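You operate a simulated robot arm through the tools that you are given. There is no shell and no other tool. Be economical: measure what you need, move in short steps, check, and stop when the job is done.

The job below is to be done with a simulated two-armed robot. You get a single attempt, and the scene is never put back.

## Task
Wipe up the spill on the soak bench top with the blue rag and put it back.

The check looks at the end state, three seconds after you hand in, the way a careful person would. Anything else that was tipped, shoved, dropped, spilled or broken makes it a failure.

## Robot
Two 7-joint arms with two-finger parallel grippers on one trunk, on a base that drives. Base frame: it is fixed to the floor where the robot stands at the start and does not move with it; the origin is under the middle of the robot, x ahead of it, y to its left, z up; the surface under the hand at the start is at about z = 0.82. Lengths are in m, angles in rad, forces in N, time in s.
The left shoulder is at the start at [0.05, 0.165, 1.13], the right one opposite. With the tool pointing down near the work surface each hand reaches from about 0.22 to 0.7 m from the robot's upright axis, wherever it stands, measured 20 degrees to its own side. Payload 3.91 kg a hand.
The tool frame of a hand sits at the grasp point between the pads (the TCP): z along the fingers, y along the line on which they close. The tips reach 0.03 m beyond it. Largest opening 0.11 m; finger width 0.02, thickness 0.01; the body of the gripper, 0.048 by 0.112 m, starts 0.055 m behind the TCP.
Orientation is that of the tool frame in the base frame, as [roll, pitch, yaw] about the fixed x, y, z axes, in that order (R = Rz(yaw) Ry(pitch) Rx(roll)). With the fingers straight down and closing along the base's y, the tool's x points along the base's -x, its y along +y and its z along -z.

## Interface
- The arms move only by the tool apply_moves. It takes "left_targets", "right_targets" or both (then of equal length, played together; a hand with none holds still); each is a list of rows, each a list of 3 entries, a list of its own where there are three numbers: the finger opening in m, from 0 to 0.11, then the shift along the tool's x, y, z in units of 30 mm (1.0 is 30 mm), then the turn, a rotation vector about the tool's x, y, z in units of 6 degrees (1.0 is 6 degrees). In form: [[gripper, [dx, dy, dz], [ax, ay, az]], ...]. A call has 1 to 8 rows; each row shifts and turns the commanded pose from where the row before left it, along the tool's axes as they then stand. A call with a number of a shift or a turn outside -1 to 1 is refused whole. Each row takes 0.2 s and may step no farther than 0.05 m and 0.15 rad from the row before; otherwise, or with a gripper value out of range, the whole call is refused. Where a pose cannot be reached the arm comes as near as it can. A force on the tool above 40 N (or 10 N above the force at the start of the call, whichever is more), or a blocked arm, ends the call early, and 0.2 s more pass. Each finger travels about 0.045 m/s and halts on what it meets, pressing with about 24 N; the grip force reading is that of the motor and also rises with nothing between the fingers. The clock runs only during rows and for 0.2 s after the last one: add rows that do not move to give the fingers time. The reply holds the time, the measured pose of the TCP, the force on the tool along the base axes, the opening and the grip force, in the units named above and with some noise, with the torque about the TCP (base axes, N m) and any sound that the robot's microphone picked up, and new pictures: "pictures" is both (left out), scene, wrist or none (wrist: the cameras of the hands that moved).
- Cameras (640 x 400 px; columns grow to the right, rows downward): "scene" is now at [0.1152, 0.0188, 1.2777]; the picture's right is [0.30, -0.95, 0.00], its down [-0.59, -0.19, -0.78] and it looks along [0.75, 0.24, -0.62] (base axes); focal length 290 px, centre (320, 200). "left" rides on the left gripper at [0.072, -0.017, -0.103] in its tool frame; the picture's right is [0.23, 0.97, 0.00], its down [-0.76, 0.18, -0.62] and it looks along [-0.61, 0.14, 0.78] (tool axes); focal length 222 px, centre (320, 200). "right" rides on the right gripper at [0.072, 0.017, -0.103] in its tool frame; the picture's right is [-0.23, 0.97, 0.00], its down [-0.76, -0.18, -0.62] and it looks along [-0.61, -0.14, 0.78] (tool axes); focal length 222 px, centre (320, 200). There is no depth. A picture from a camera that has moved, and an enlarged one, comes with that camera's place and axes in the base frame and with its lens. The place of the scene camera against the robot may be out by one fixed shift of up to 0.025 m in any direction.
- lift_body(by): slides the trunk up (or, below 0, down) by that many m; the arms and the scene camera ride with it, the base frame stays. It gives what a move gives, with no picture.
- steer(legs): drives the robot by 1 to 6 legs, each [ahead, left, turn to the left] in m, m and rad, along the robot's own axes; the way and the turn of a leg run together, so that a leg with both is an arc; at most 1.5 m and 3.142 rad a leg. The arms and the cameras ride along, it lands a little off, and it stops where it bumps. It gives what a move gives, and a new picture of the scene camera.
- turn_head(pan, tilt): turns the head with the scene camera to pan (to the left, within 1.396 rad either way) and tilt (down, from -0.506 to 1.204), counted from straight ahead of the robot. It gives what a move gives, and a new picture of the scene camera.
- zoom(camera, box): a new picture of the part [left, top, right, bottom] of that camera's present view, enlarged. The clock stands still meanwhile.
- hand_in(): hands the job in; it is judged then, once.

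Go step by step. Nothing tells you exact positions but the pictures and the camera data: compare them with the known pose of the tool, close in by small moves and look again before you grip or let go. The budget is 120 turns and 260 pictures, counting those below and the enlarged ones. Unless the task says otherwise, let go and move clear before handing in, and close with one line.

The tools are called after ">>>" as name(argument=value, ...) on one line, values as JSON. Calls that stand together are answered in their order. apply_moves: Moves the arms, as the interface text tells. Its arguments: {"type":"object","properties":{"left_targets":{"type":"array","items":{"type":"array"}},"right_targets":{"type":"array","items":{"type":"array"}},"pictures":{"type":"string","enum":["both","scene","wrist","none"]}},"required":[]} The other tools are called the same way: lift_body (by) slides the trunk up or down; steer (legs) drives the base; turn_head (pan, tilt) turns the head that bears the scene camera; zoom (camera, box) takes an enlarged picture of a part of a camera's view; hand_in () hands the job in.

At the start:

```text
time: 0.0
left_position: [0.4309, 0.3262, 1.0894]
left_tcp_rot: [-3.141, 0.001, -3.141]
left_wrist_force: [0.2, -0.3, 0.4]
left_moment: [0.02, -0.01, -0.01]
left_opening: 0.1099
left_grip_force: 0.1
right_position: [0.5165, -0.0893, 1.0066]
right_tcp_rot: [-3.141, -0.001, -3.14]
right_wrist_force: [-0.5, 0.3, -0.6]
right_moment: [-0.02, -0.02, -0.02]
right_opening: 0.1099
right_grip_force: 0.1
trunk travel left (down, up): [-0.35, 0.153]
robot x, y, heading: [-0.0018, -0.0027, -0.001]
head pan, tilt: [0.305, 0.672]
```

scene: 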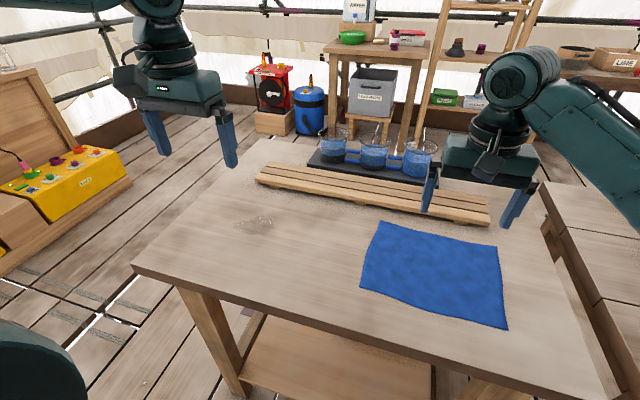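
right: 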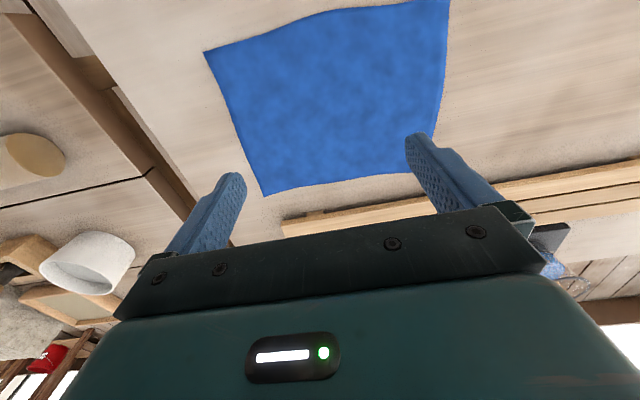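
left: 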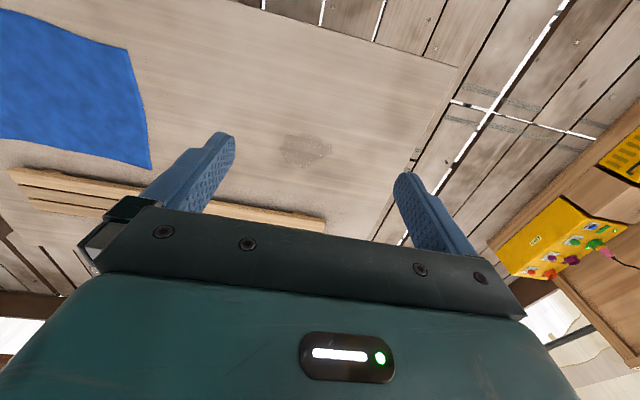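

I see the blue rag lying flat around (0.54, -0.08) and the spill at about (0.54, 0.32) on the bench. I'll look closer at both first.

>>> zoom(camera="scene", box=[200, 180, 320, 255])

>>> zoom(camera="scene", box=[330, 200, 530, 340])

>>> zoom(camera="left", box=[240, 100, 400, 200])

```text
5.33 times, centred on (260, 218) of scene
camera zoom: at [0.1152, 0.0188, 1.2777], right [0.3, -0.95, 0.0], down [-0.59, -0.19, -0.78], along [0.75, 0.24, -0.62], focal length 1544 px, centre (640, 107)
```

zoom: 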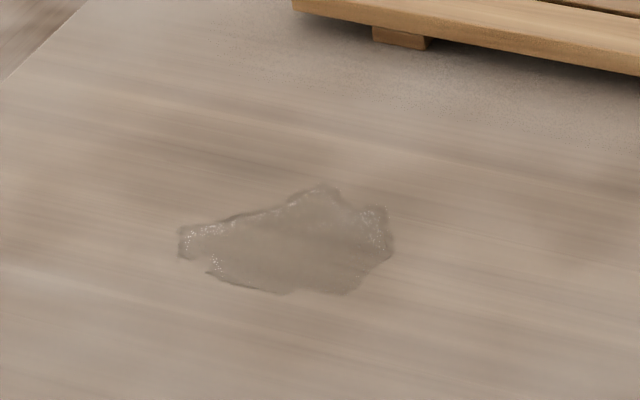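

```text
2.86 times, centred on (430, 270) of scene
camera zoom: at [0.1152, 0.0188, 1.2777], right [0.3, -0.95, 0.0], down [-0.59, -0.19, -0.78], along [0.75, 0.24, -0.62], focal length 827 px, centre (6, 0)
```

zoom: 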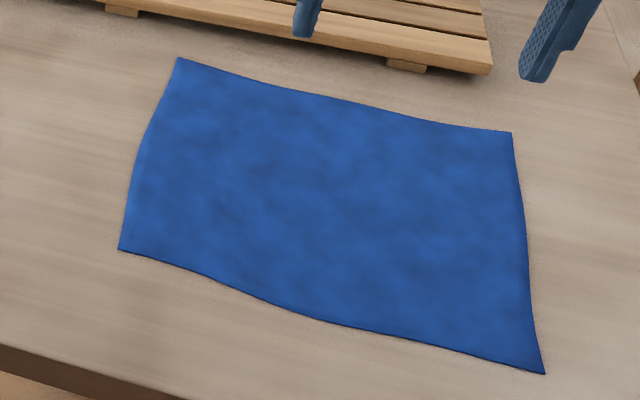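

```text
4.00 times, centred on (320, 150) of left
camera zoom: at [0.3574, 0.3088, 1.1949], right [-0.23, 0.97, 0.0], down [0.76, 0.18, 0.62], along [0.61, 0.14, -0.78], focal length 888 px, centre (320, 400)
```

zoom: 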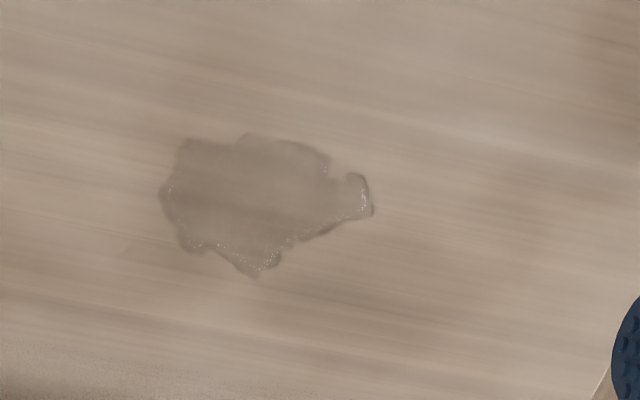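

The spill spans about x 0.505–0.585, y 0.277–0.373. My plan is to pinch the rag's left edge with the left hand and drag it over the spill, then pull it back from its right edge. First I'll move the right hand aside and bring the left over the rag.

>>> apply_moves(left_targets=[[0.11, [-0.45, -1, 0.3], [0, 0, 0]], [0.11, [-0.45, -1, 0.3], [0, 0, 0]], [0.11, [-0.45, -1, 0.3], [0, 0, 0]], [0.1, [-0.45, -1, 0.3], [0, 0, 0]], [0.09, [-0.45, -1, 0.3], [0, 0, 0]], [0.08, [-0.45, -1, 0.3], [0, 0, 0]], [0.07, [-0.45, -1, 0.3], [0, 0, 0]], [0.07, [-0.45, -1, 0.3], [0, 0, 0]]], right_targets=[[0.11, [0, -1, 0], [0, 0, 0]], [0.11, [0, -1, 0], [0, 0, 0]], [0.11, [0, -1, 0], [0, 0, 0]], [0.11, [0, -1, 0], [0, 0, 0]], [0.11, [0, -1, 0], [0, 0, 0]], [0.11, [0, -1, 0], [0, 0, 0]], [0.11, [0, -1, 0], [0, 0, 0]], [0.11, [0, 0, 0], [0, 0, 0]]])

```text
time: 1.8
left_position: [0.4866, 0.1497, 1.023]
left_tcp_rot: [-3.139, 0.002, -3.142]
left_wrist_force: [-0.5, 0.1, 0.2]
left_moment: [0.0, 0.0, 0.01]
left_opening: 0.0699
left_grip_force: 0.1
left hand out of reach, approached as far as the arm can: row 6, 7, 8
right_position: [0.5164, -0.3015, 1.0052]
right_tcp_rot: [3.141, -0.001, 3.14]
right_wrist_force: [0.5, -0.8, 0.8]
right_moment: [0.03, 0.0, 0.01]
right_opening: 0.1102
right_grip_force: 0.0
trunk travel left (down, up): [-0.35, 0.153]
robot x, y, heading: [-0.0027, 0.0041, -0.004]
head pan, tilt: [0.305, 0.672]
camera scene: at [0.1151, 0.0189, 1.2778], right [0.3, -0.95, 0.0], down [-0.59, -0.19, -0.78], along [0.75, 0.24, -0.62], focal length 290 px, centre (320, 200)
camera right: at [0.4421, -0.2841, 1.1091], right [0.23, 0.97, 0.0], down [0.76, -0.18, 0.62], along [0.61, -0.14, -0.78], focal length 222 px, centre (320, 200)
camera left: at [0.4151, 0.1326, 1.1277], right [-0.23, 0.97, 0.0], down [0.76, 0.18, 0.62], along [0.61, 0.14, -0.78], focal length 222 px, centre (320, 200)
```

scene: 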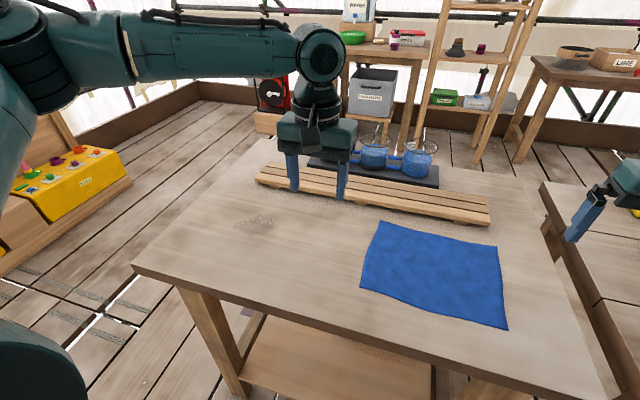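
right: 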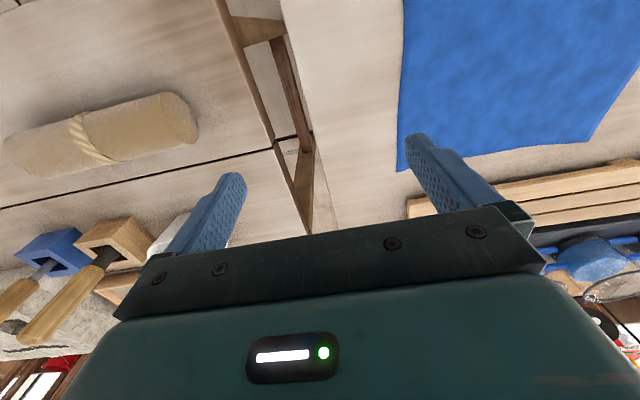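
left: 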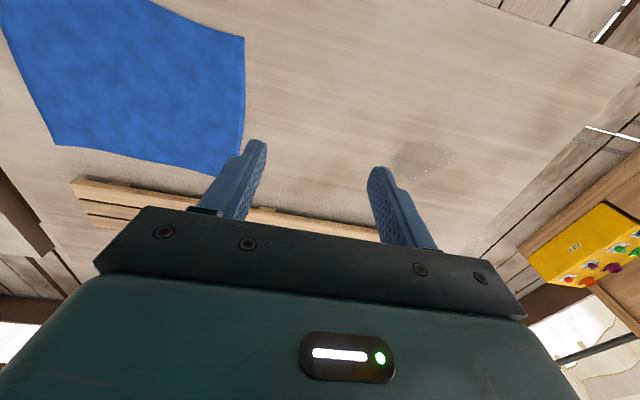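

The left hand can't reach across that far, so I'll use the right hand on the rag and let the base drive carry the drag. I'll put the left hand back to its side, then drive left a bit.

>>> apply_moves(left_targets=[[0.07, [0.3, 1, -0.4], [0, 0, 0]], [0.07, [0.3, 1, -0.4], [0, 0, 0]], [0.07, [0.3, 1, -0.4], [0, 0, 0]], [0.07, [0.3, 1, -0.4], [0, 0, 0]], [0.07, [0.3, 1, -0.4], [0, 0, 0]], [0.07, [0.3, 1, -0.4], [0, 0, 0]]], pictures="none")

>>> steer(legs=[[0, 0.22, 0]])

```text
time: 3.2
left_position: [0.4316, 0.3325, 1.096]
left_tcp_rot: [-3.14, 0.0, 3.14]
left_wrist_force: [-0.1, -1.0, -0.1]
left_moment: [0.02, 0.03, 0.02]
left_opening: 0.0701
left_grip_force: 0.1
right_position: [0.5148, -0.3012, 1.0039]
right_tcp_rot: [3.141, -0.001, -3.141]
right_wrist_force: [0.1, 0.4, 0.2]
right_moment: [0.0, -0.02, 0.02]
right_opening: 0.1102
right_grip_force: 0.0
trunk travel left (down, up): [-0.35, 0.153]
robot x, y, heading: [-0.0021, 0.0022, -0.001]
head pan, tilt: [0.305, 0.672]
```

```text
time: 5.7
left_position: [0.4324, 0.5483, 1.0959]
left_tcp_rot: [-3.141, -0.001, 3.14]
left_wrist_force: [1.1, -1.3, 0.5]
left_moment: [0.01, 0.01, -0.01]
left_opening: 0.0701
left_grip_force: 0.1
right_position: [0.5135, -0.0848, 1.0042]
right_tcp_rot: [-3.141, 0.0, 3.14]
right_wrist_force: [-0.1, 0.2, 0.0]
right_moment: [-0.02, 0.0, -0.04]
right_opening: 0.1099
right_grip_force: 0.0
trunk travel left (down, up): [-0.35, 0.153]
robot x, y, heading: [0.001, 0.2189, -0.004]
head pan, tilt: [0.305, 0.672]
camera scene: at [0.1154, 0.2354, 1.2777], right [0.3, -0.95, 0.0], down [-0.59, -0.19, -0.78], along [0.75, 0.23, -0.62], focal length 290 px, centre (320, 200)
```

scene: 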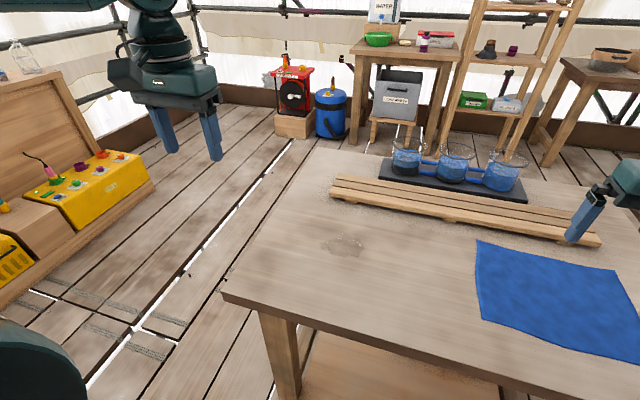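

The drive went fine. I'll look straight ahead and bring the right hand over the rag's left part, low but clear.

>>> turn_head(pan=-0.2, tilt=0.8)

>>> apply_moves(right_targets=[[0.1, [-0.3, 1, 0], [0, 0, 0]], [0.09, [-0.3, 1, 0.2], [0, 0, 0]], [0.08, [-0.3, 0.8, 0.8], [0, 0, 0]], [0.07, [0, 0, 1], [0, 0, 0]], [0.06, [0, 0, 1], [0, 0, 0]], [0.06, [0, 0, 0.5], [0, 0, 0]], [0.06, [0, 0, 0], [0, 0, 0]]])

```text
time: 6.7
left_position: [0.4327, 0.5471, 1.0955]
left_tcp_rot: [-3.142, 0.0, 3.14]
left_wrist_force: [-0.2, 1.0, -0.3]
left_moment: [-0.01, -0.01, 0.02]
left_opening: 0.0698
left_grip_force: 0.0
right_position: [0.5154, -0.0847, 1.0051]
right_tcp_rot: [3.141, -0.001, 3.14]
right_wrist_force: [0.2, -0.1, 0.1]
right_moment: [0.0, -0.04, -0.02]
right_opening: 0.1098
right_grip_force: 0.0
trunk travel left (down, up): [-0.35, 0.153]
robot x, y, heading: [0.0012, 0.217, -0.004]
head pan, tilt: [-0.201, 0.799]
camera scene: at [0.1124, 0.1933, 1.2671], right [-0.2, -0.98, 0.0], down [-0.7, 0.14, -0.7], along [0.68, -0.14, -0.72], focal length 290 px, centre (320, 200)
```

scene: 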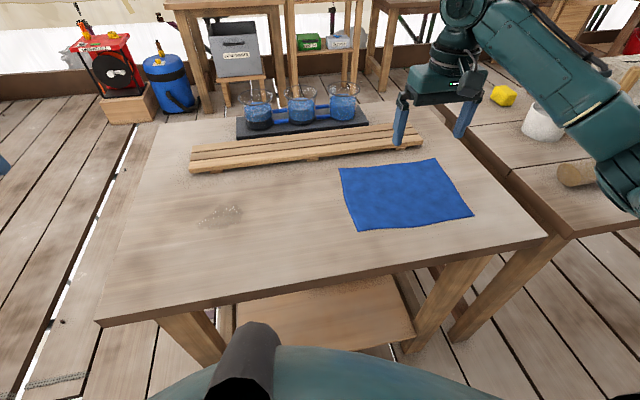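

```text
time: 8.3
left_position: [0.4334, 0.5479, 1.0965]
left_tcp_rot: [3.141, 0.001, 3.14]
left_wrist_force: [0.9, 0.7, -0.1]
left_moment: [0.01, -0.02, -0.04]
left_opening: 0.0696
left_grip_force: 0.2
right_position: [0.5411, -0.0029, 0.8971]
right_tcp_rot: [-3.142, 0.0, 3.14]
right_wrist_force: [-1.5, -0.3, -0.1]
right_moment: [0.03, 0.0, -0.01]
right_opening: 0.0601
right_grip_force: 0.1
trunk travel left (down, up): [-0.35, 0.153]
robot x, y, heading: [0.0004, 0.2152, -0.006]
head pan, tilt: [-0.201, 0.799]
camera scene: at [0.1124, 0.1932, 1.2671], right [-0.2, -0.98, 0.0], down [-0.7, 0.14, -0.7], along [0.68, -0.14, -0.72], focal length 290 px, centre (320, 200)
camera right: at [0.4675, 0.0145, 1.0016], right [0.23, 0.97, 0.0], down [0.76, -0.18, 0.62], along [0.61, -0.14, -0.78], focal length 222 px, centre (320, 200)
```

scene: 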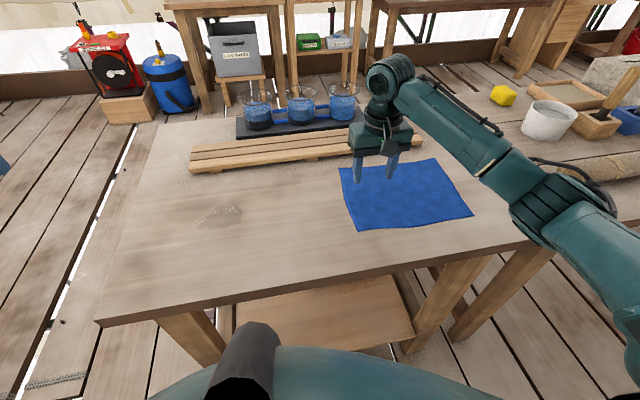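
right: 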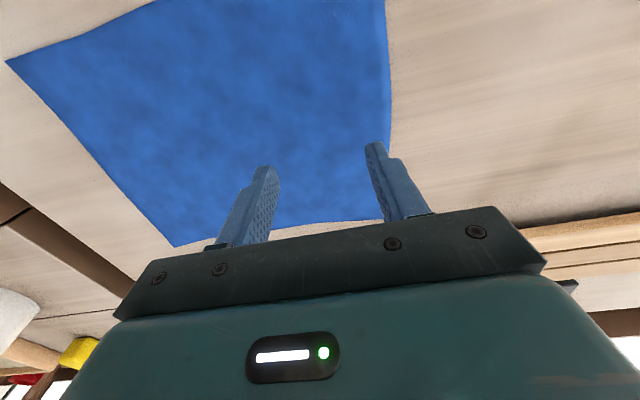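

The fingers straddle a strip just inside the rag's left edge. I'll descend in small steps until there is contact.

>>> apply_moves(right_targets=[[0.06, [0, -0.2, 0.6], [0, 0, 0]], [0.06, [0, 0, 0.5], [0, 0, 0]], [0.06, [0, 0, 0.2], [0, 0, 0]], [0.06, [0, 0, 0], [0, 0, 0]]], pictures="wrist")

```text
time: 9.3
left_position: [0.4333, 0.5475, 1.0962]
left_tcp_rot: [-3.141, -0.001, 3.14]
left_wrist_force: [1.1, 0.2, 0.6]
left_moment: [-0.04, 0.04, -0.01]
left_opening: 0.0699
left_grip_force: 0.0
right_position: [0.5432, -0.0102, 0.8602]
right_tcp_rot: [3.14, 0.0, 3.14]
right_wrist_force: [0.6, 0.5, 0.2]
right_moment: [-0.03, -0.01, 0.01]
right_opening: 0.06
right_grip_force: 0.0
trunk travel left (down, up): [-0.35, 0.153]
robot x, y, heading: [-0.0015, 0.2188, -0.003]
head pan, tilt: [-0.201, 0.799]
camera right: at [0.4704, 0.008, 0.9646], right [0.23, 0.97, 0.0], down [0.76, -0.18, 0.62], along [0.61, -0.14, -0.78], focal length 222 px, centre (320, 200)
```

right: 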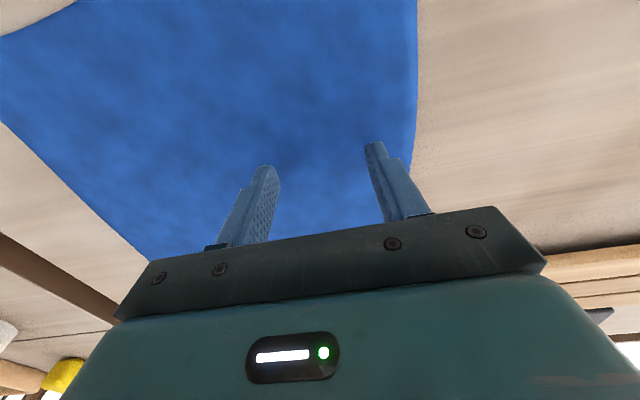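

>>> apply_moves(right_targets=[[0.06, [0, 0, 0.15], [0, 0, 0]], [0.06, [0, 0, 0.1], [0, 0, 0]], [0.06, [0, 0, 0.1], [0, 0, 0]], [0.06, [0, 0, 0.05], [0, 0, 0]], [0.06, [0, 0, 0], [0, 0, 0]]], pictures="none")

```text
time: 10.5
left_position: [0.432, 0.548, 1.0961]
left_tcp_rot: [3.14, 0.001, 3.139]
left_wrist_force: [-0.6, 0.1, -0.8]
left_moment: [0.0, 0.02, 0.01]
left_opening: 0.0701
left_grip_force: 0.0
right_position: [0.5413, -0.0089, 0.8519]
right_tcp_rot: [-3.141, 0.006, 3.14]
right_wrist_force: [1.6, -1.9, 17.6]
right_moment: [0.42, -0.06, -0.04]
right_opening: 0.0596
right_grip_force: 0.0
trunk travel left (down, up): [-0.35, 0.153]
robot x, y, heading: [0.0031, 0.2196, -0.004]
head pan, tilt: [-0.201, 0.799]
```

There is contact at about 18 N, so now I'll close to bunch up a fold.

>>> apply_moves(right_targets=[[0.045, [0, 0, 0], [0, 0, 0]], [0.03, [0, 0, 0], [0, 0, 0]], [0.015, [0, 0, 0], [0, 0, 0]], [0.0, [0, 0, 0], [0, 0, 0]], [0.0, [0, 0, 0], [0, 0, 0]], [0.0, [0, 0, 0], [0, 0, 0]]])

```text
time: 11.9
left_position: [0.4303, 0.5478, 1.0965]
left_tcp_rot: [-3.139, 0.001, 3.14]
left_wrist_force: [-0.9, -0.5, 0.2]
left_moment: [0.01, -0.01, -0.01]
left_opening: 0.0701
left_grip_force: 0.1
right_position: [0.5407, -0.0085, 0.8528]
right_tcp_rot: [3.141, 0.005, 3.14]
right_wrist_force: [-0.7, 4.9, 25.3]
right_moment: [0.27, 0.07, -0.02]
right_opening: 0.0004
right_grip_force: 23.6
trunk travel left (down, up): [-0.35, 0.153]
robot x, y, heading: [-0.0023, 0.2185, -0.004]
head pan, tilt: [-0.201, 0.799]
camera scene: at [0.1101, 0.1946, 1.2674], right [-0.2, -0.98, 0.0], down [-0.7, 0.14, -0.7], along [0.68, -0.14, -0.72], focal length 290 px, centre (320, 200)
camera right: at [0.4677, 0.0099, 0.9555], right [0.23, 0.97, 0.0], down [0.76, -0.18, 0.63], along [0.61, -0.14, -0.78], focal length 222 px, centre (320, 200)
```

scene: 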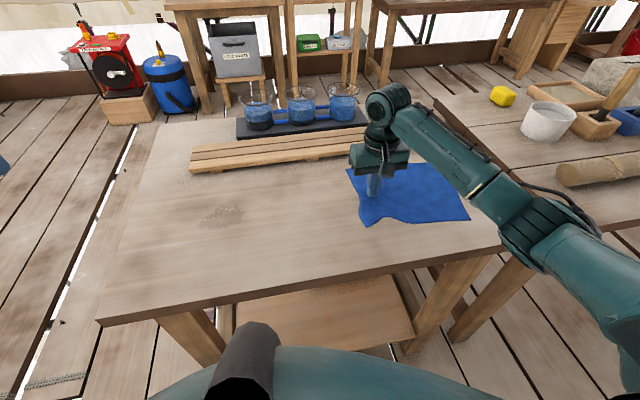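
right: 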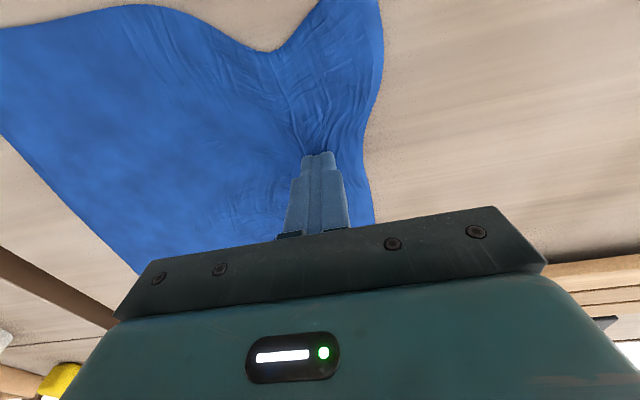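

The cloth is bunched and gripped. I'll ease the pressure a little and drag left with the arm first.

>>> apply_moves(right_targets=[[0.0, [0, 0, -0.08], [0, 0, 0]], [0.0, [0, 0.5, 0], [0, 0, 0]], [0.0, [0, 0.5, 0], [0, 0, 0]], [0.0, [0, 0.5, 0], [0, 0, 0]], [0.0, [0, 0.5, 0], [0, 0, 0]], [0.0, [0, 0.5, 0], [0, 0, 0]], [0.0, [0, 0.5, 0], [0, 0, 0]], [0.0, [0, 0, 0], [0, 0, 0]]])

```text
time: 13.7
left_position: [0.4304, 0.5485, 1.0967]
left_tcp_rot: [3.14, 0.002, 3.139]
left_wrist_force: [-0.1, 0.1, -0.4]
left_moment: [0.0, -0.02, 0.0]
left_opening: 0.0701
left_grip_force: 0.1
right_position: [0.5411, 0.0822, 0.8518]
right_tcp_rot: [3.141, 0.001, 3.141]
right_wrist_force: [-1.5, -4.3, 19.8]
right_moment: [-0.08, 0.07, 0.04]
right_opening: 0.0
right_grip_force: 23.8
trunk travel left (down, up): [-0.35, 0.153]
robot x, y, heading: [0.0014, 0.22, -0.005]
head pan, tilt: [-0.201, 0.799]
camera scene: at [0.1105, 0.1933, 1.2674], right [-0.2, -0.98, 0.0], down [-0.7, 0.14, -0.7], along [0.68, -0.14, -0.72], focal length 290 px, centre (320, 200)
camera right: at [0.4684, 0.1001, 0.9557], right [0.23, 0.97, 0.0], down [0.76, -0.18, 0.62], along [0.61, -0.14, -0.78], focal length 222 px, centre (320, 200)
```

scene: 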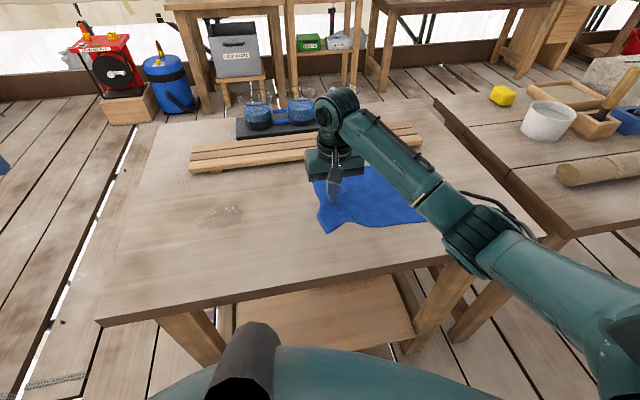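
right: 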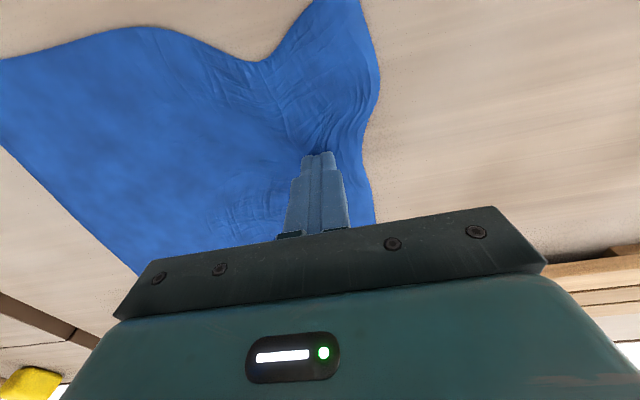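

The drag works and the rag follows flat. I'll continue by driving left, dragging it over the spill.

>>> steer(legs=[[0, 0.18, 0]])

```text
time: 15.8
left_position: [0.4324, 0.7239, 1.0963]
left_tcp_rot: [-3.14, 0.001, 3.138]
left_wrist_force: [-0.4, -1.0, 0.8]
left_moment: [0.0, 0.04, 0.02]
left_opening: 0.0701
left_grip_force: 0.0
right_position: [0.5413, 0.259, 0.8514]
right_tcp_rot: [3.139, 0.004, 3.139]
right_wrist_force: [0.7, -1.0, 19.5]
right_moment: [0.0, 0.0, -0.01]
right_opening: 0.0
right_grip_force: 23.9
trunk travel left (down, up): [-0.35, 0.153]
robot x, y, heading: [-0.0032, 0.3964, -0.001]
head pan, tilt: [-0.201, 0.799]
camera scene: at [0.1111, 0.3703, 1.2673], right [-0.2, -0.98, 0.0], down [-0.7, 0.14, -0.7], along [0.68, -0.14, -0.72], focal length 290 px, centre (320, 200)
```

scene: 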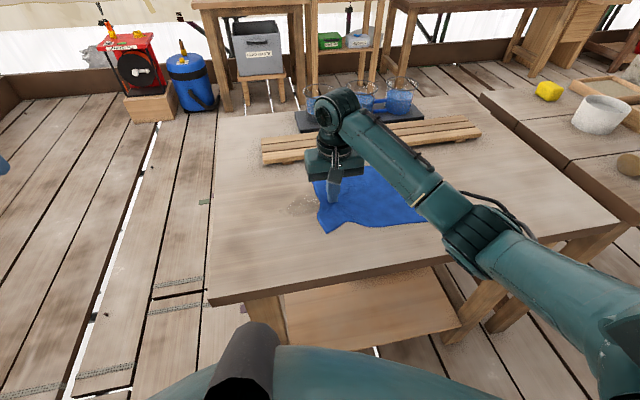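

The leading edge has reached the spill. I'll go on another 0.13 m.

>>> steer(legs=[[0, 0.14, 0]])

>>> zoom(camera="right", box=[0, 0, 640, 400])

```text
time: 17.8
left_position: [0.433, 0.8668, 1.0961]
left_tcp_rot: [-3.141, 0.003, 3.139]
left_wrist_force: [-0.3, -0.2, 0.3]
left_moment: [-0.02, -0.02, -0.01]
left_opening: 0.0697
left_grip_force: 0.1
right_position: [0.5424, 0.4039, 0.8514]
right_tcp_rot: [3.139, 0.002, -3.14]
right_wrist_force: [0.8, -0.6, 12.4]
right_moment: [0.01, -0.05, -0.02]
right_opening: 0.0
right_grip_force: 24.1
trunk travel left (down, up): [-0.35, 0.153]
robot x, y, heading: [0.0015, 0.5353, 0.004]
head pan, tilt: [-0.201, 0.799]
camera scene: at [0.1121, 0.5125, 1.2673], right [-0.2, -0.98, 0.0], down [-0.7, 0.14, -0.7], along [0.68, -0.14, -0.72], focal length 290 px, centre (320, 200)
```

scene: 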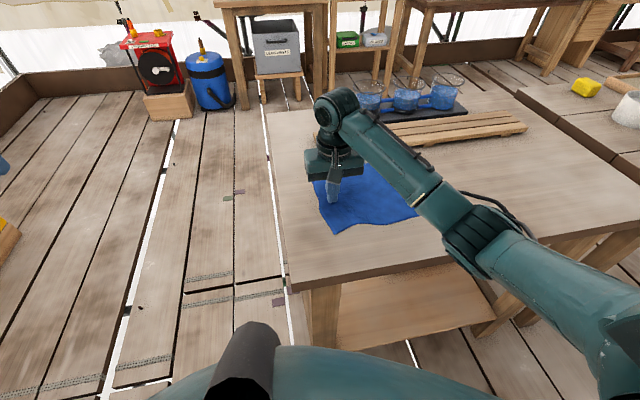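

```text
1.00 times, centred on (320, 200) of right (not enlarged: the box is as wide or as high as the picture)
camera zoom: at [0.4697, 0.4201, 0.9557], right [0.23, 0.97, 0.0], down [0.76, -0.18, 0.62], along [0.61, -0.14, -0.78], focal length 222 px, centre (320, 200)
```

zoom: 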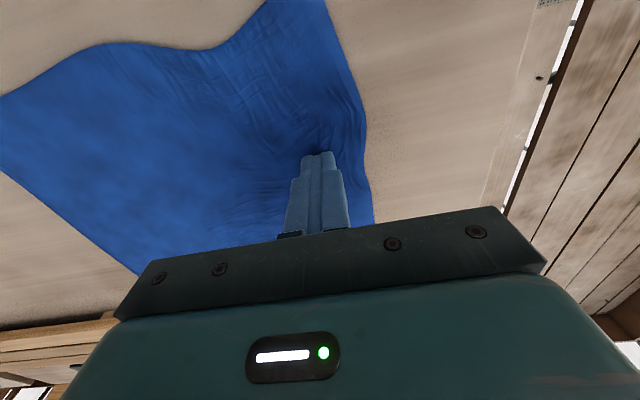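

The rag now covers the spill. I'll open the fingers while still touching, so the fold spreads out again, then lift and look.

>>> apply_moves(right_targets=[[0.015, [0, 0, 0], [0, 0, 0]], [0.03, [0, 0, 0], [0, 0, 0]], [0.045, [0, 0, 0], [0, 0, 0]], [0.06, [0, 0, 0], [0, 0, 0]], [0.06, [0, 0, -0.5], [0, 0, 0]], [0.06, [0, 0, -1], [0, 0, 0]], [0.06, [0, 0, -1], [0, 0, 0]], [0.06, [0, -1, -0.5], [0, 0, 0]]])

```text
time: 19.6
left_position: [0.4332, 0.8658, 1.0961]
left_tcp_rot: [-3.141, 0.0, 3.138]
left_wrist_force: [-0.6, -0.5, 0.1]
left_moment: [-0.01, -0.02, -0.02]
left_opening: 0.0702
left_grip_force: 0.1
right_position: [0.5466, 0.3725, 0.9393]
right_tcp_rot: [3.138, 0.001, -3.139]
right_wrist_force: [-0.5, -0.6, 0.1]
right_moment: [0.0, 0.0, 0.02]
right_opening: 0.06
right_grip_force: 0.0
trunk travel left (down, up): [-0.35, 0.153]
robot x, y, heading: [-0.0033, 0.5363, -0.004]
head pan, tilt: [-0.201, 0.799]
camera scene: at [0.1131, 0.5116, 1.2671], right [-0.2, -0.98, 0.0], down [-0.7, 0.14, -0.7], along [0.68, -0.14, -0.72], focal length 290 px, centre (320, 200)
camera right: at [0.4725, 0.3888, 1.0434], right [0.23, 0.97, 0.0], down [0.76, -0.18, 0.62], along [0.61, -0.14, -0.78], focal length 222 px, centre (320, 200)
```

scene: 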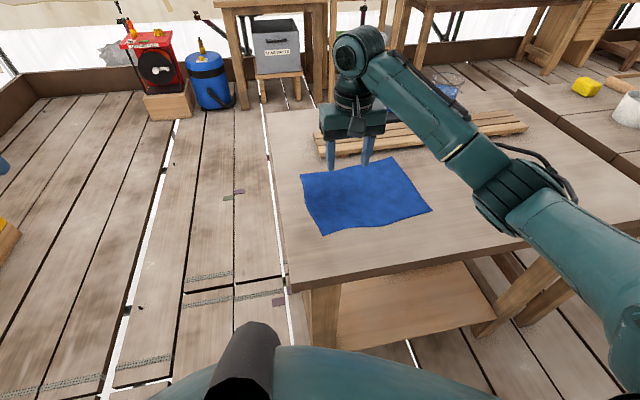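
right: 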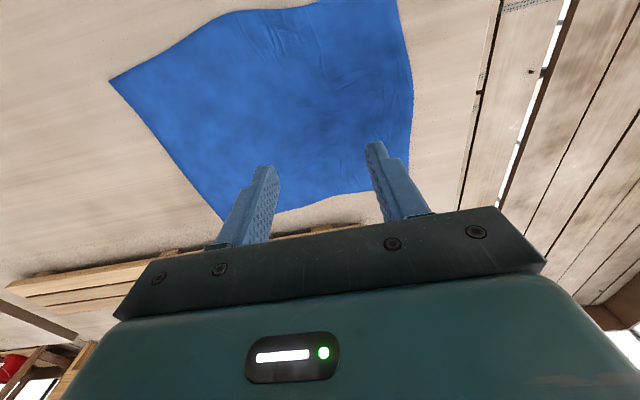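

The rag is flat again, spanning about y 0.205–0.46, with the spill under it. Now I'll move to its right edge.

>>> apply_moves(right_targets=[[0.06, [0, -1, 0], [0, 0, 0]], [0.06, [0, -1, 0], [0, 0, 0]], [0.06, [0, -1, 0.5], [0, 0, 0]], [0.06, [0, -1, 0.9], [0, 0, 0]], [0.06, [0, 0, 0.9], [0, 0, 0]], [0.06, [0, 0, 0], [0, 0, 0]]])

```text
time: 20.9
left_position: [0.4335, 0.8653, 1.0955]
left_tcp_rot: [-3.141, -0.001, 3.138]
left_wrist_force: [0.0, 0.0, -0.7]
left_moment: [-0.03, -0.02, 0.0]
left_opening: 0.0701
left_grip_force: 0.0
right_position: [0.542, 0.2512, 0.8671]
right_tcp_rot: [3.138, 0.003, -3.141]
right_wrist_force: [0.3, 0.5, 0.2]
right_moment: [0.0, -0.01, 0.01]
right_opening: 0.0603
right_grip_force: 0.1
trunk travel left (down, up): [-0.35, 0.153]
robot x, y, heading: [0.0033, 0.5353, -0.002]
head pan, tilt: [-0.201, 0.799]
camera scene: at [0.1131, 0.5121, 1.2671], right [-0.2, -0.98, 0.0], down [-0.7, 0.14, -0.7], along [0.68, -0.14, -0.72], focal length 290 px, centre (320, 200)
camera right: at [0.4695, 0.2679, 0.9724], right [0.23, 0.97, 0.0], down [0.76, -0.18, 0.62], along [0.61, -0.14, -0.78], focal length 222 px, centre (320, 200)
```

scene: 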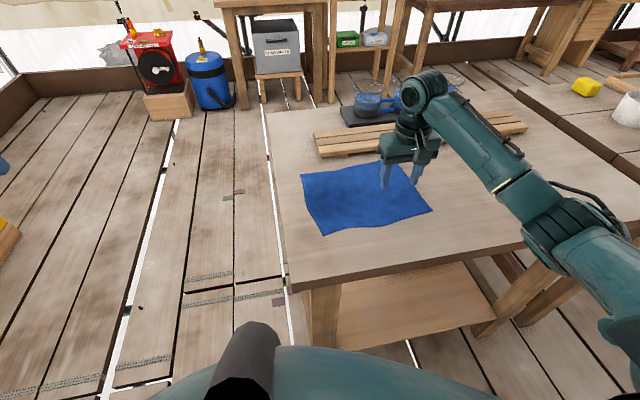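
right: 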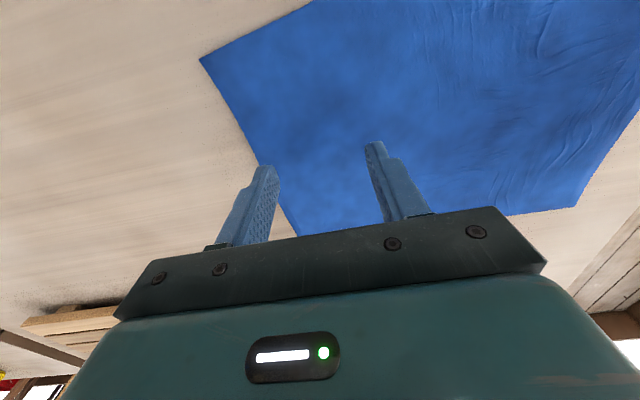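

The right finger is near the edge, so I'll shift 12 mm inward, press down and close.

>>> apply_moves(right_targets=[[0.06, [0, 0.45, 0], [0, 0, 0]], [0.06, [0, 0, 0.35], [0, 0, 0]], [0.06, [0, 0, 0.18], [0, 0, 0]], [0.06, [0, 0, 0.06], [0, 0, 0]], [0.06, [0, 0, 0], [0, 0, 0]]], pictures="none")

>>> apply_moves(right_targets=[[0.045, [0, 0, 0], [0, 0, 0]], [0.03, [0, 0, 0], [0, 0, 0]], [0.015, [0, 0, 0], [0, 0, 0]], [0.0, [0, 0, 0], [0, 0, 0]], [0.0, [0, 0, 0], [0, 0, 0]], [0.0, [0, 0, 0], [0, 0, 0]]])

```text
time: 22.1
left_position: [0.4334, 0.867, 1.0954]
left_tcp_rot: [3.141, 0.0, 3.138]
left_wrist_force: [-0.2, -0.4, 0.0]
left_moment: [-0.01, 0.0, 0.02]
left_opening: 0.07
left_grip_force: 0.1
right_position: [0.5436, 0.2665, 0.8532]
right_tcp_rot: [3.137, 0.002, -3.139]
right_wrist_force: [0.2, -0.2, 0.4]
right_moment: [-0.01, 0.02, 0.03]
right_opening: 0.0601
right_grip_force: 0.0
trunk travel left (down, up): [-0.35, 0.153]
robot x, y, heading: [0.0003, 0.5343, -0.005]
head pan, tilt: [-0.201, 0.799]
```

```text
time: 23.6
left_position: [0.4325, 0.8661, 1.0959]
left_tcp_rot: [3.141, 0.001, 3.14]
left_wrist_force: [-0.3, 0.3, 0.0]
left_moment: [0.01, 0.0, -0.02]
left_opening: 0.0702
left_grip_force: 0.1
right_position: [0.5445, 0.2655, 0.8525]
right_tcp_rot: [3.137, 0.002, -3.139]
right_wrist_force: [0.2, 1.0, -0.8]
right_moment: [-0.01, -0.02, -0.01]
right_opening: 0.0001
right_grip_force: 24.1
trunk travel left (down, up): [-0.35, 0.153]
robot x, y, heading: [-0.0024, 0.5321, 0.0]
head pan, tilt: [-0.201, 0.799]
camera scene: at [0.1132, 0.5121, 1.2671], right [-0.2, -0.98, 0.0], down [-0.7, 0.14, -0.7], along [0.68, -0.14, -0.72], focal length 290 px, centre (320, 200)
camera right: at [0.4705, 0.2837, 0.9572], right [0.23, 0.97, 0.0], down [0.76, -0.18, 0.62], along [0.61, -0.14, -0.78], focal length 222 px, centre (320, 200)
```

scene: 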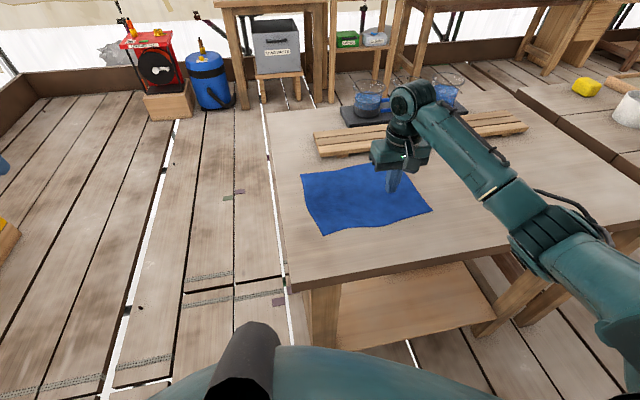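
right: 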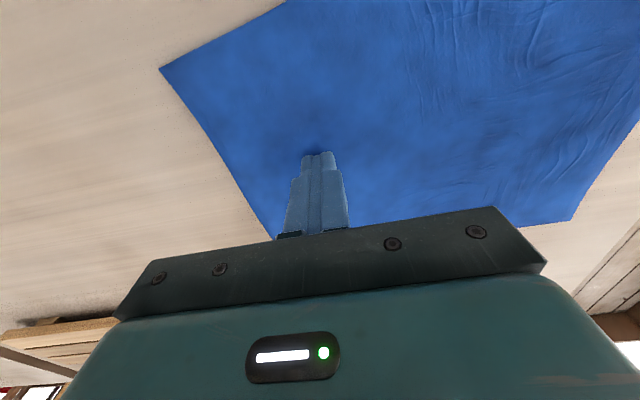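

The fingers stopped just short of contact. I'll reopen, press a few mm lower and close again.

>>> apply_moves(right_targets=[[0.03, [0, 0, 0], [0, 0, 0]], [0.06, [0, 0, 0], [0, 0, 0]], [0.06, [0, 0, 0], [0, 0, 0]], [0.06, [0, 0, 0], [0, 0, 0]], [0.06, [0, 0, 0.12], [0, 0, 0]], [0.06, [0, 0, 0.06], [0, 0, 0]], [0.06, [0, 0, 0.06], [0, 0, 0]], [0.06, [0, 0, 0], [0, 0, 0]]], pictures="none")

```text
time: 25.4
left_position: [0.4307, 0.8681, 1.0966]
left_tcp_rot: [-3.14, 0.003, 3.141]
left_wrist_force: [0.4, -0.3, -0.6]
left_moment: [0.01, 0.03, -0.01]
left_opening: 0.0701
left_grip_force: 0.1
right_position: [0.5439, 0.2665, 0.8522]
right_tcp_rot: [3.14, 0.01, -3.14]
right_wrist_force: [0.8, -0.4, 27.1]
right_moment: [-0.91, 0.11, 0.02]
right_opening: 0.0601
right_grip_force: 0.1
trunk travel left (down, up): [-0.35, 0.153]
robot x, y, heading: [-0.0005, 0.534, -0.001]
head pan, tilt: [-0.201, 0.799]
```

>>> apply_moves(right_targets=[[0.045, [0, 0, -0.05], [0, 0, 0]], [0.03, [0, 0, 0], [0, 0, 0]], [0.015, [0, 0, 0], [0, 0, 0]], [0.0, [0, 0, 0], [0, 0, 0]], [0.0, [0, 0, 0], [0, 0, 0]], [0.0, [0, 0, 0], [0, 0, 0]]])

```text
time: 26.8
left_position: [0.4325, 0.8678, 1.0972]
left_tcp_rot: [-3.141, 0.003, 3.139]
left_wrist_force: [0.7, 0.2, -0.3]
left_moment: [-0.03, 0.01, -0.01]
left_opening: 0.07
left_grip_force: 0.1
right_position: [0.5433, 0.2665, 0.8504]
right_tcp_rot: [3.138, 0.008, -3.14]
right_wrist_force: [-0.7, -4.9, 27.5]
right_moment: [-0.25, 0.13, 0.06]
right_opening: 0.0
right_grip_force: 23.6
trunk travel left (down, up): [-0.35, 0.153]
robot x, y, heading: [-0.0003, 0.5365, 0.001]
head pan, tilt: [-0.201, 0.799]
camera scene: at [0.1108, 0.5129, 1.2674], right [-0.2, -0.98, 0.0], down [-0.7, 0.14, -0.7], along [0.68, -0.14, -0.72], focal length 290 px, centre (320, 200)
camera right: at [0.4696, 0.2833, 0.9553], right [0.23, 0.97, 0.01], down [0.76, -0.18, 0.63], along [0.61, -0.14, -0.78], focal length 222 px, centre (320, 200)
```

scene: 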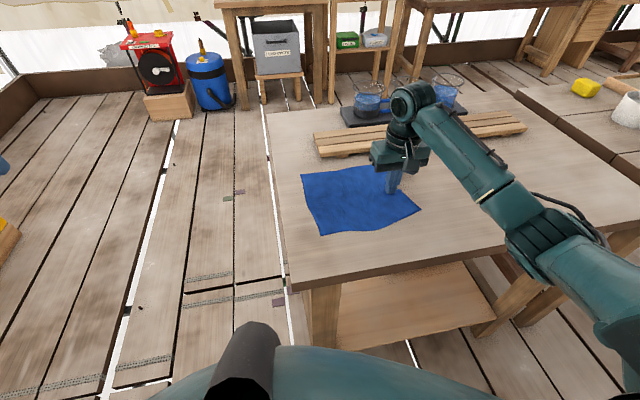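
right: 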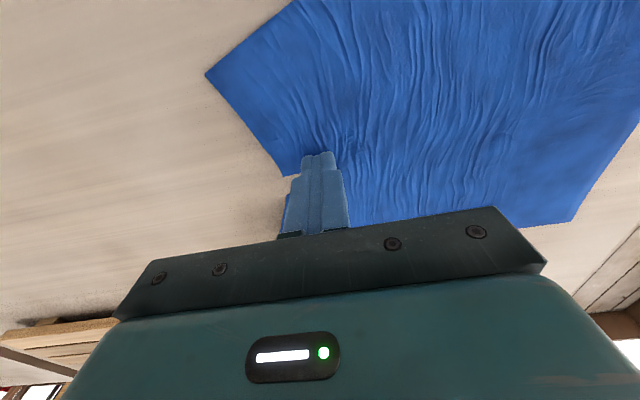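

It's gripped. I'll drive right 0.2 m to uncover the spill area and check.

>>> steer(legs=[[0, -0.2, 0]])

```text
time: 29.2
left_position: [0.4302, 0.6655, 1.0963]
left_tcp_rot: [-3.141, 0.0, -3.137]
left_wrist_force: [0.2, 0.5, -0.6]
left_moment: [0.0, -0.03, 0.0]
left_opening: 0.0699
left_grip_force: 0.1
right_position: [0.5459, 0.0633, 0.8513]
right_tcp_rot: [3.14, 0.008, -3.136]
right_wrist_force: [-0.2, 3.7, 26.5]
right_moment: [0.07, 0.1, 0.0]
right_opening: 0.0002
right_grip_force: 23.7
trunk travel left (down, up): [-0.35, 0.153]
robot x, y, heading: [0.0017, 0.3274, 0.008]
head pan, tilt: [-0.201, 0.799]
camera scene: at [0.1113, 0.3091, 1.2674], right [-0.19, -0.98, 0.0], down [-0.7, 0.14, -0.7], along [0.69, -0.14, -0.72], focal length 290 px, centre (320, 200)
```

scene: 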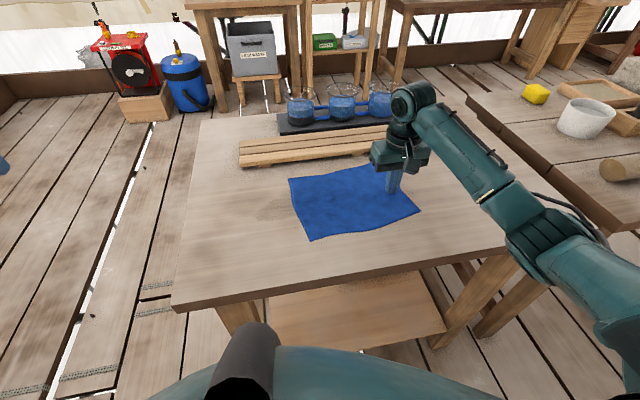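

>>> zoom(camera="scene", box=[200, 150, 330, 260])

```text
3.64 times, centred on (265, 205) of scene
camera zoom: at [0.1113, 0.3091, 1.2674], right [-0.19, -0.98, 0.0], down [-0.7, 0.14, -0.7], along [0.69, -0.14, -0.72], focal length 1052 px, centre (520, 182)
```

zoom: 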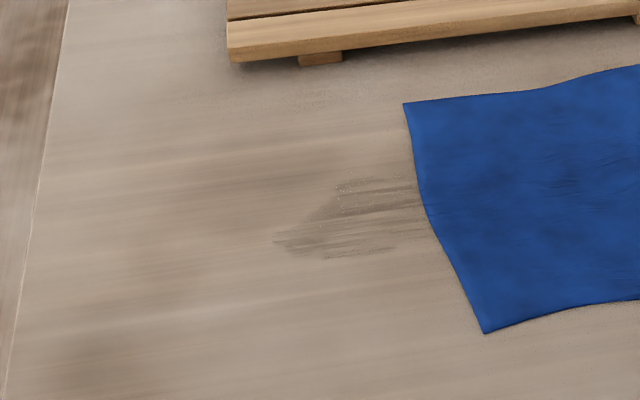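

The spill is only partly wiped (streaks remain), so it needs firmer scrubbing. I'll release here, regrip near the rag's left edge and scrub back and forth with the pressed fold.

>>> apply_moves(right_targets=[[0.015, [0, 0, 0], [0, 0, 0]], [0.03, [0, 0, 0], [0, 0, 0]], [0.045, [0, 0, 0], [0, 0, 0]], [0.06, [0, 0, 0], [0, 0, 0]], [0.06, [0, 0, -0.5], [0, 0, 0]], [0.06, [0, 0, -1], [0, 0, 0]], [0.06, [0, 0, -1], [0, 0, 0]]], pictures="none")

>>> steer(legs=[[0, 0.17, -0.008]])

>>> zoom(camera="right", box=[0, 0, 640, 400])

```text
time: 30.8
left_position: [0.4323, 0.6651, 1.096]
left_tcp_rot: [-3.141, -0.001, -3.139]
left_wrist_force: [-0.1, -0.2, 0.6]
left_moment: [-0.02, 0.03, 0.0]
left_opening: 0.0699
left_grip_force: 0.1
right_position: [0.5471, 0.0618, 0.924]
right_tcp_rot: [3.14, 0.004, -3.137]
right_wrist_force: [0.1, 0.1, 0.0]
right_moment: [-0.01, -0.02, 0.02]
right_opening: 0.0598
right_grip_force: 0.0
trunk travel left (down, up): [-0.35, 0.153]
robot x, y, heading: [0.0007, 0.33, 0.007]
head pan, tilt: [-0.201, 0.799]
```

```text
time: 32.9
left_position: [0.4357, 0.8289, 1.0952]
left_tcp_rot: [-3.141, 0.001, 3.134]
left_wrist_force: [0.0, -0.1, -0.3]
left_moment: [-0.02, 0.0, 0.01]
left_opening: 0.0702
left_grip_force: 0.1
right_position: [0.5452, 0.2259, 0.9235]
right_tcp_rot: [3.14, 0.004, 3.135]
right_wrist_force: [0.1, 0.2, -0.1]
right_moment: [-0.03, 0.01, -0.03]
right_opening: 0.0601
right_grip_force: 0.1
trunk travel left (down, up): [-0.35, 0.153]
robot x, y, heading: [0.0012, 0.5011, -0.004]
head pan, tilt: [-0.201, 0.799]
camera scene: at [0.1136, 0.4757, 1.2671], right [-0.21, -0.98, 0.0], down [-0.7, 0.15, -0.7], along [0.68, -0.14, -0.72], focal length 290 px, centre (320, 200)
```

scene: 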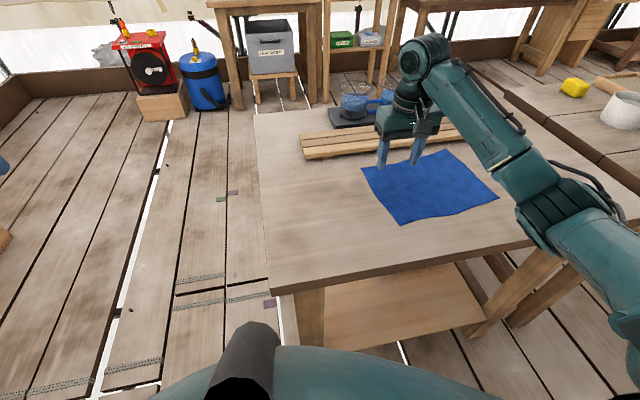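

```text
1.00 times, centred on (320, 200) of right (not enlarged: the box is as wide or as high as the picture)
camera zoom: at [0.4714, 0.2434, 1.0279], right [0.23, 0.97, 0.0], down [0.76, -0.18, 0.63], along [0.61, -0.14, -0.78], focal length 222 px, centre (320, 200)
```

zoom: 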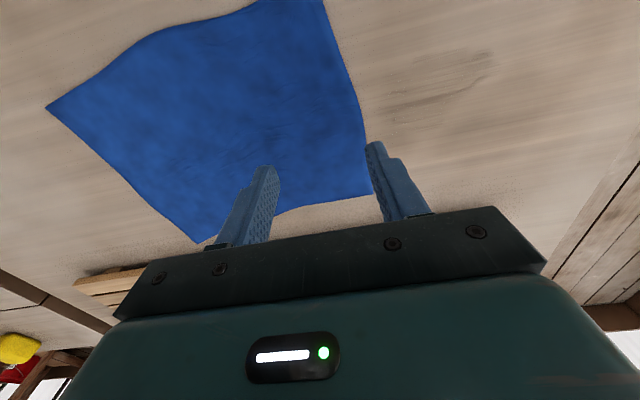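

Streaks are visible left of the rag. I'll grip about 5 cm in from its left edge.

>>> apply_moves(right_targets=[[0.06, [0, -0.87, 0.8], [0, 0, 0]], [0.06, [0, 0, 0.8], [0, 0, 0]], [0.06, [0, 0, 0.6], [0, 0, 0]], [0.06, [0, 0, 0.2], [0, 0, 0]], [0.06, [0, 0, 0.1], [0, 0, 0]], [0.06, [0, 0, 0], [0, 0, 0]]], pictures="none")

```text
time: 34.3
left_position: [0.4349, 0.83, 1.0963]
left_tcp_rot: [-3.14, 0.002, 3.134]
left_wrist_force: [-0.4, 0.2, -0.6]
left_moment: [-0.02, 0.01, -0.01]
left_opening: 0.07
left_grip_force: 0.0
right_position: [0.5454, 0.2011, 0.8523]
right_tcp_rot: [3.138, 0.014, 3.137]
right_wrist_force: [2.2, 0.6, 21.9]
right_moment: [0.3, 0.04, -0.03]
right_opening: 0.0597
right_grip_force: 0.0
trunk travel left (down, up): [-0.35, 0.153]
robot x, y, heading: [0.0013, 0.5011, -0.008]
head pan, tilt: [-0.201, 0.799]
```

Contact is good. I'll close, then stroke left across the spill with the arm.

>>> apply_moves(right_targets=[[0.045, [0, 0, 0], [0, 0, 0]], [0.03, [0, 0, 0], [0, 0, 0]], [0.015, [0, 0, 0], [0, 0, 0]], [0.0, [0, 0, 0], [0, 0, 0]], [0.0, [0, 0, 0], [0, 0, 0]], [0.0, [0, 0, 0], [0, 0, 0]]], pictures="none")

>>> apply_moves(right_targets=[[0, [0, 0.9, 0], [0, 0, 0]], [0, [0, 0.9, 0], [0, 0, 0]], [0, [0, 0.9, 0], [0, 0, 0]], [0, [0, 0.9, 0], [0, 0, 0]], [0, [0, 0.9, 0], [0, 0, 0]], [0, [0, 0.9, 0], [0, 0, 0]], [0, [0, 0.6, 0], [0, 0, 0]], [0, [0, 0, 0], [0, 0, 0]]])

```text
time: 35.7
left_position: [0.4343, 0.8307, 1.097]
left_tcp_rot: [-3.138, 0.002, 3.136]
left_wrist_force: [-1.2, -0.2, 0.6]
left_moment: [0.0, -0.01, 0.0]
left_opening: 0.0702
left_grip_force: 0.1
right_position: [0.546, 0.2028, 0.8515]
right_tcp_rot: [3.141, 0.014, 3.141]
right_wrist_force: [0.4, 12.3, 27.4]
right_moment: [0.47, 0.14, -0.09]
right_opening: 0.0
right_grip_force: 24.5
trunk travel left (down, up): [-0.35, 0.153]
robot x, y, heading: [0.0007, 0.5029, -0.006]
head pan, tilt: [-0.201, 0.799]
```

```text
time: 37.5
left_position: [0.4335, 0.8268, 1.0975]
left_tcp_rot: [3.141, 0.005, 3.134]
left_wrist_force: [0.4, 0.3, -0.1]
left_moment: [0.01, 0.02, -0.01]
left_opening: 0.0698
left_grip_force: 0.0
right_position: [0.5447, 0.3791, 0.8518]
right_tcp_rot: [3.138, 0.013, 3.136]
right_wrist_force: [-0.9, -14.4, 30.8]
right_moment: [-0.35, 0.19, 0.11]
right_opening: 0.0001
right_grip_force: 24.2
trunk travel left (down, up): [-0.35, 0.153]
robot x, y, heading: [0.002, 0.5014, -0.006]
head pan, tilt: [-0.201, 0.799]
camera scene: at [0.1108, 0.4748, 1.2675], right [-0.21, -0.98, 0.0], down [-0.7, 0.15, -0.7], along [0.68, -0.14, -0.71], focal length 290 px, centre (320, 200)
camera right: at [0.4701, 0.3962, 0.955], right [0.23, 0.97, 0.01], down [0.75, -0.18, 0.63], along [0.62, -0.14, -0.77], focal length 222 px, centre (320, 200)
```

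scene: 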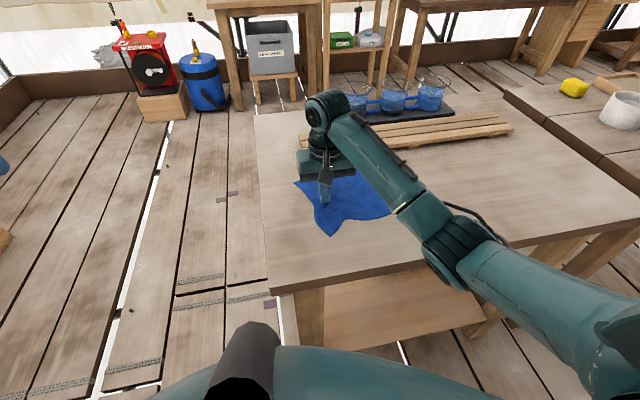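
right: 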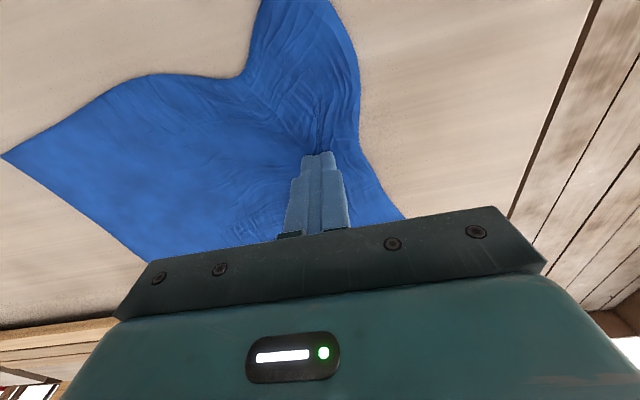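

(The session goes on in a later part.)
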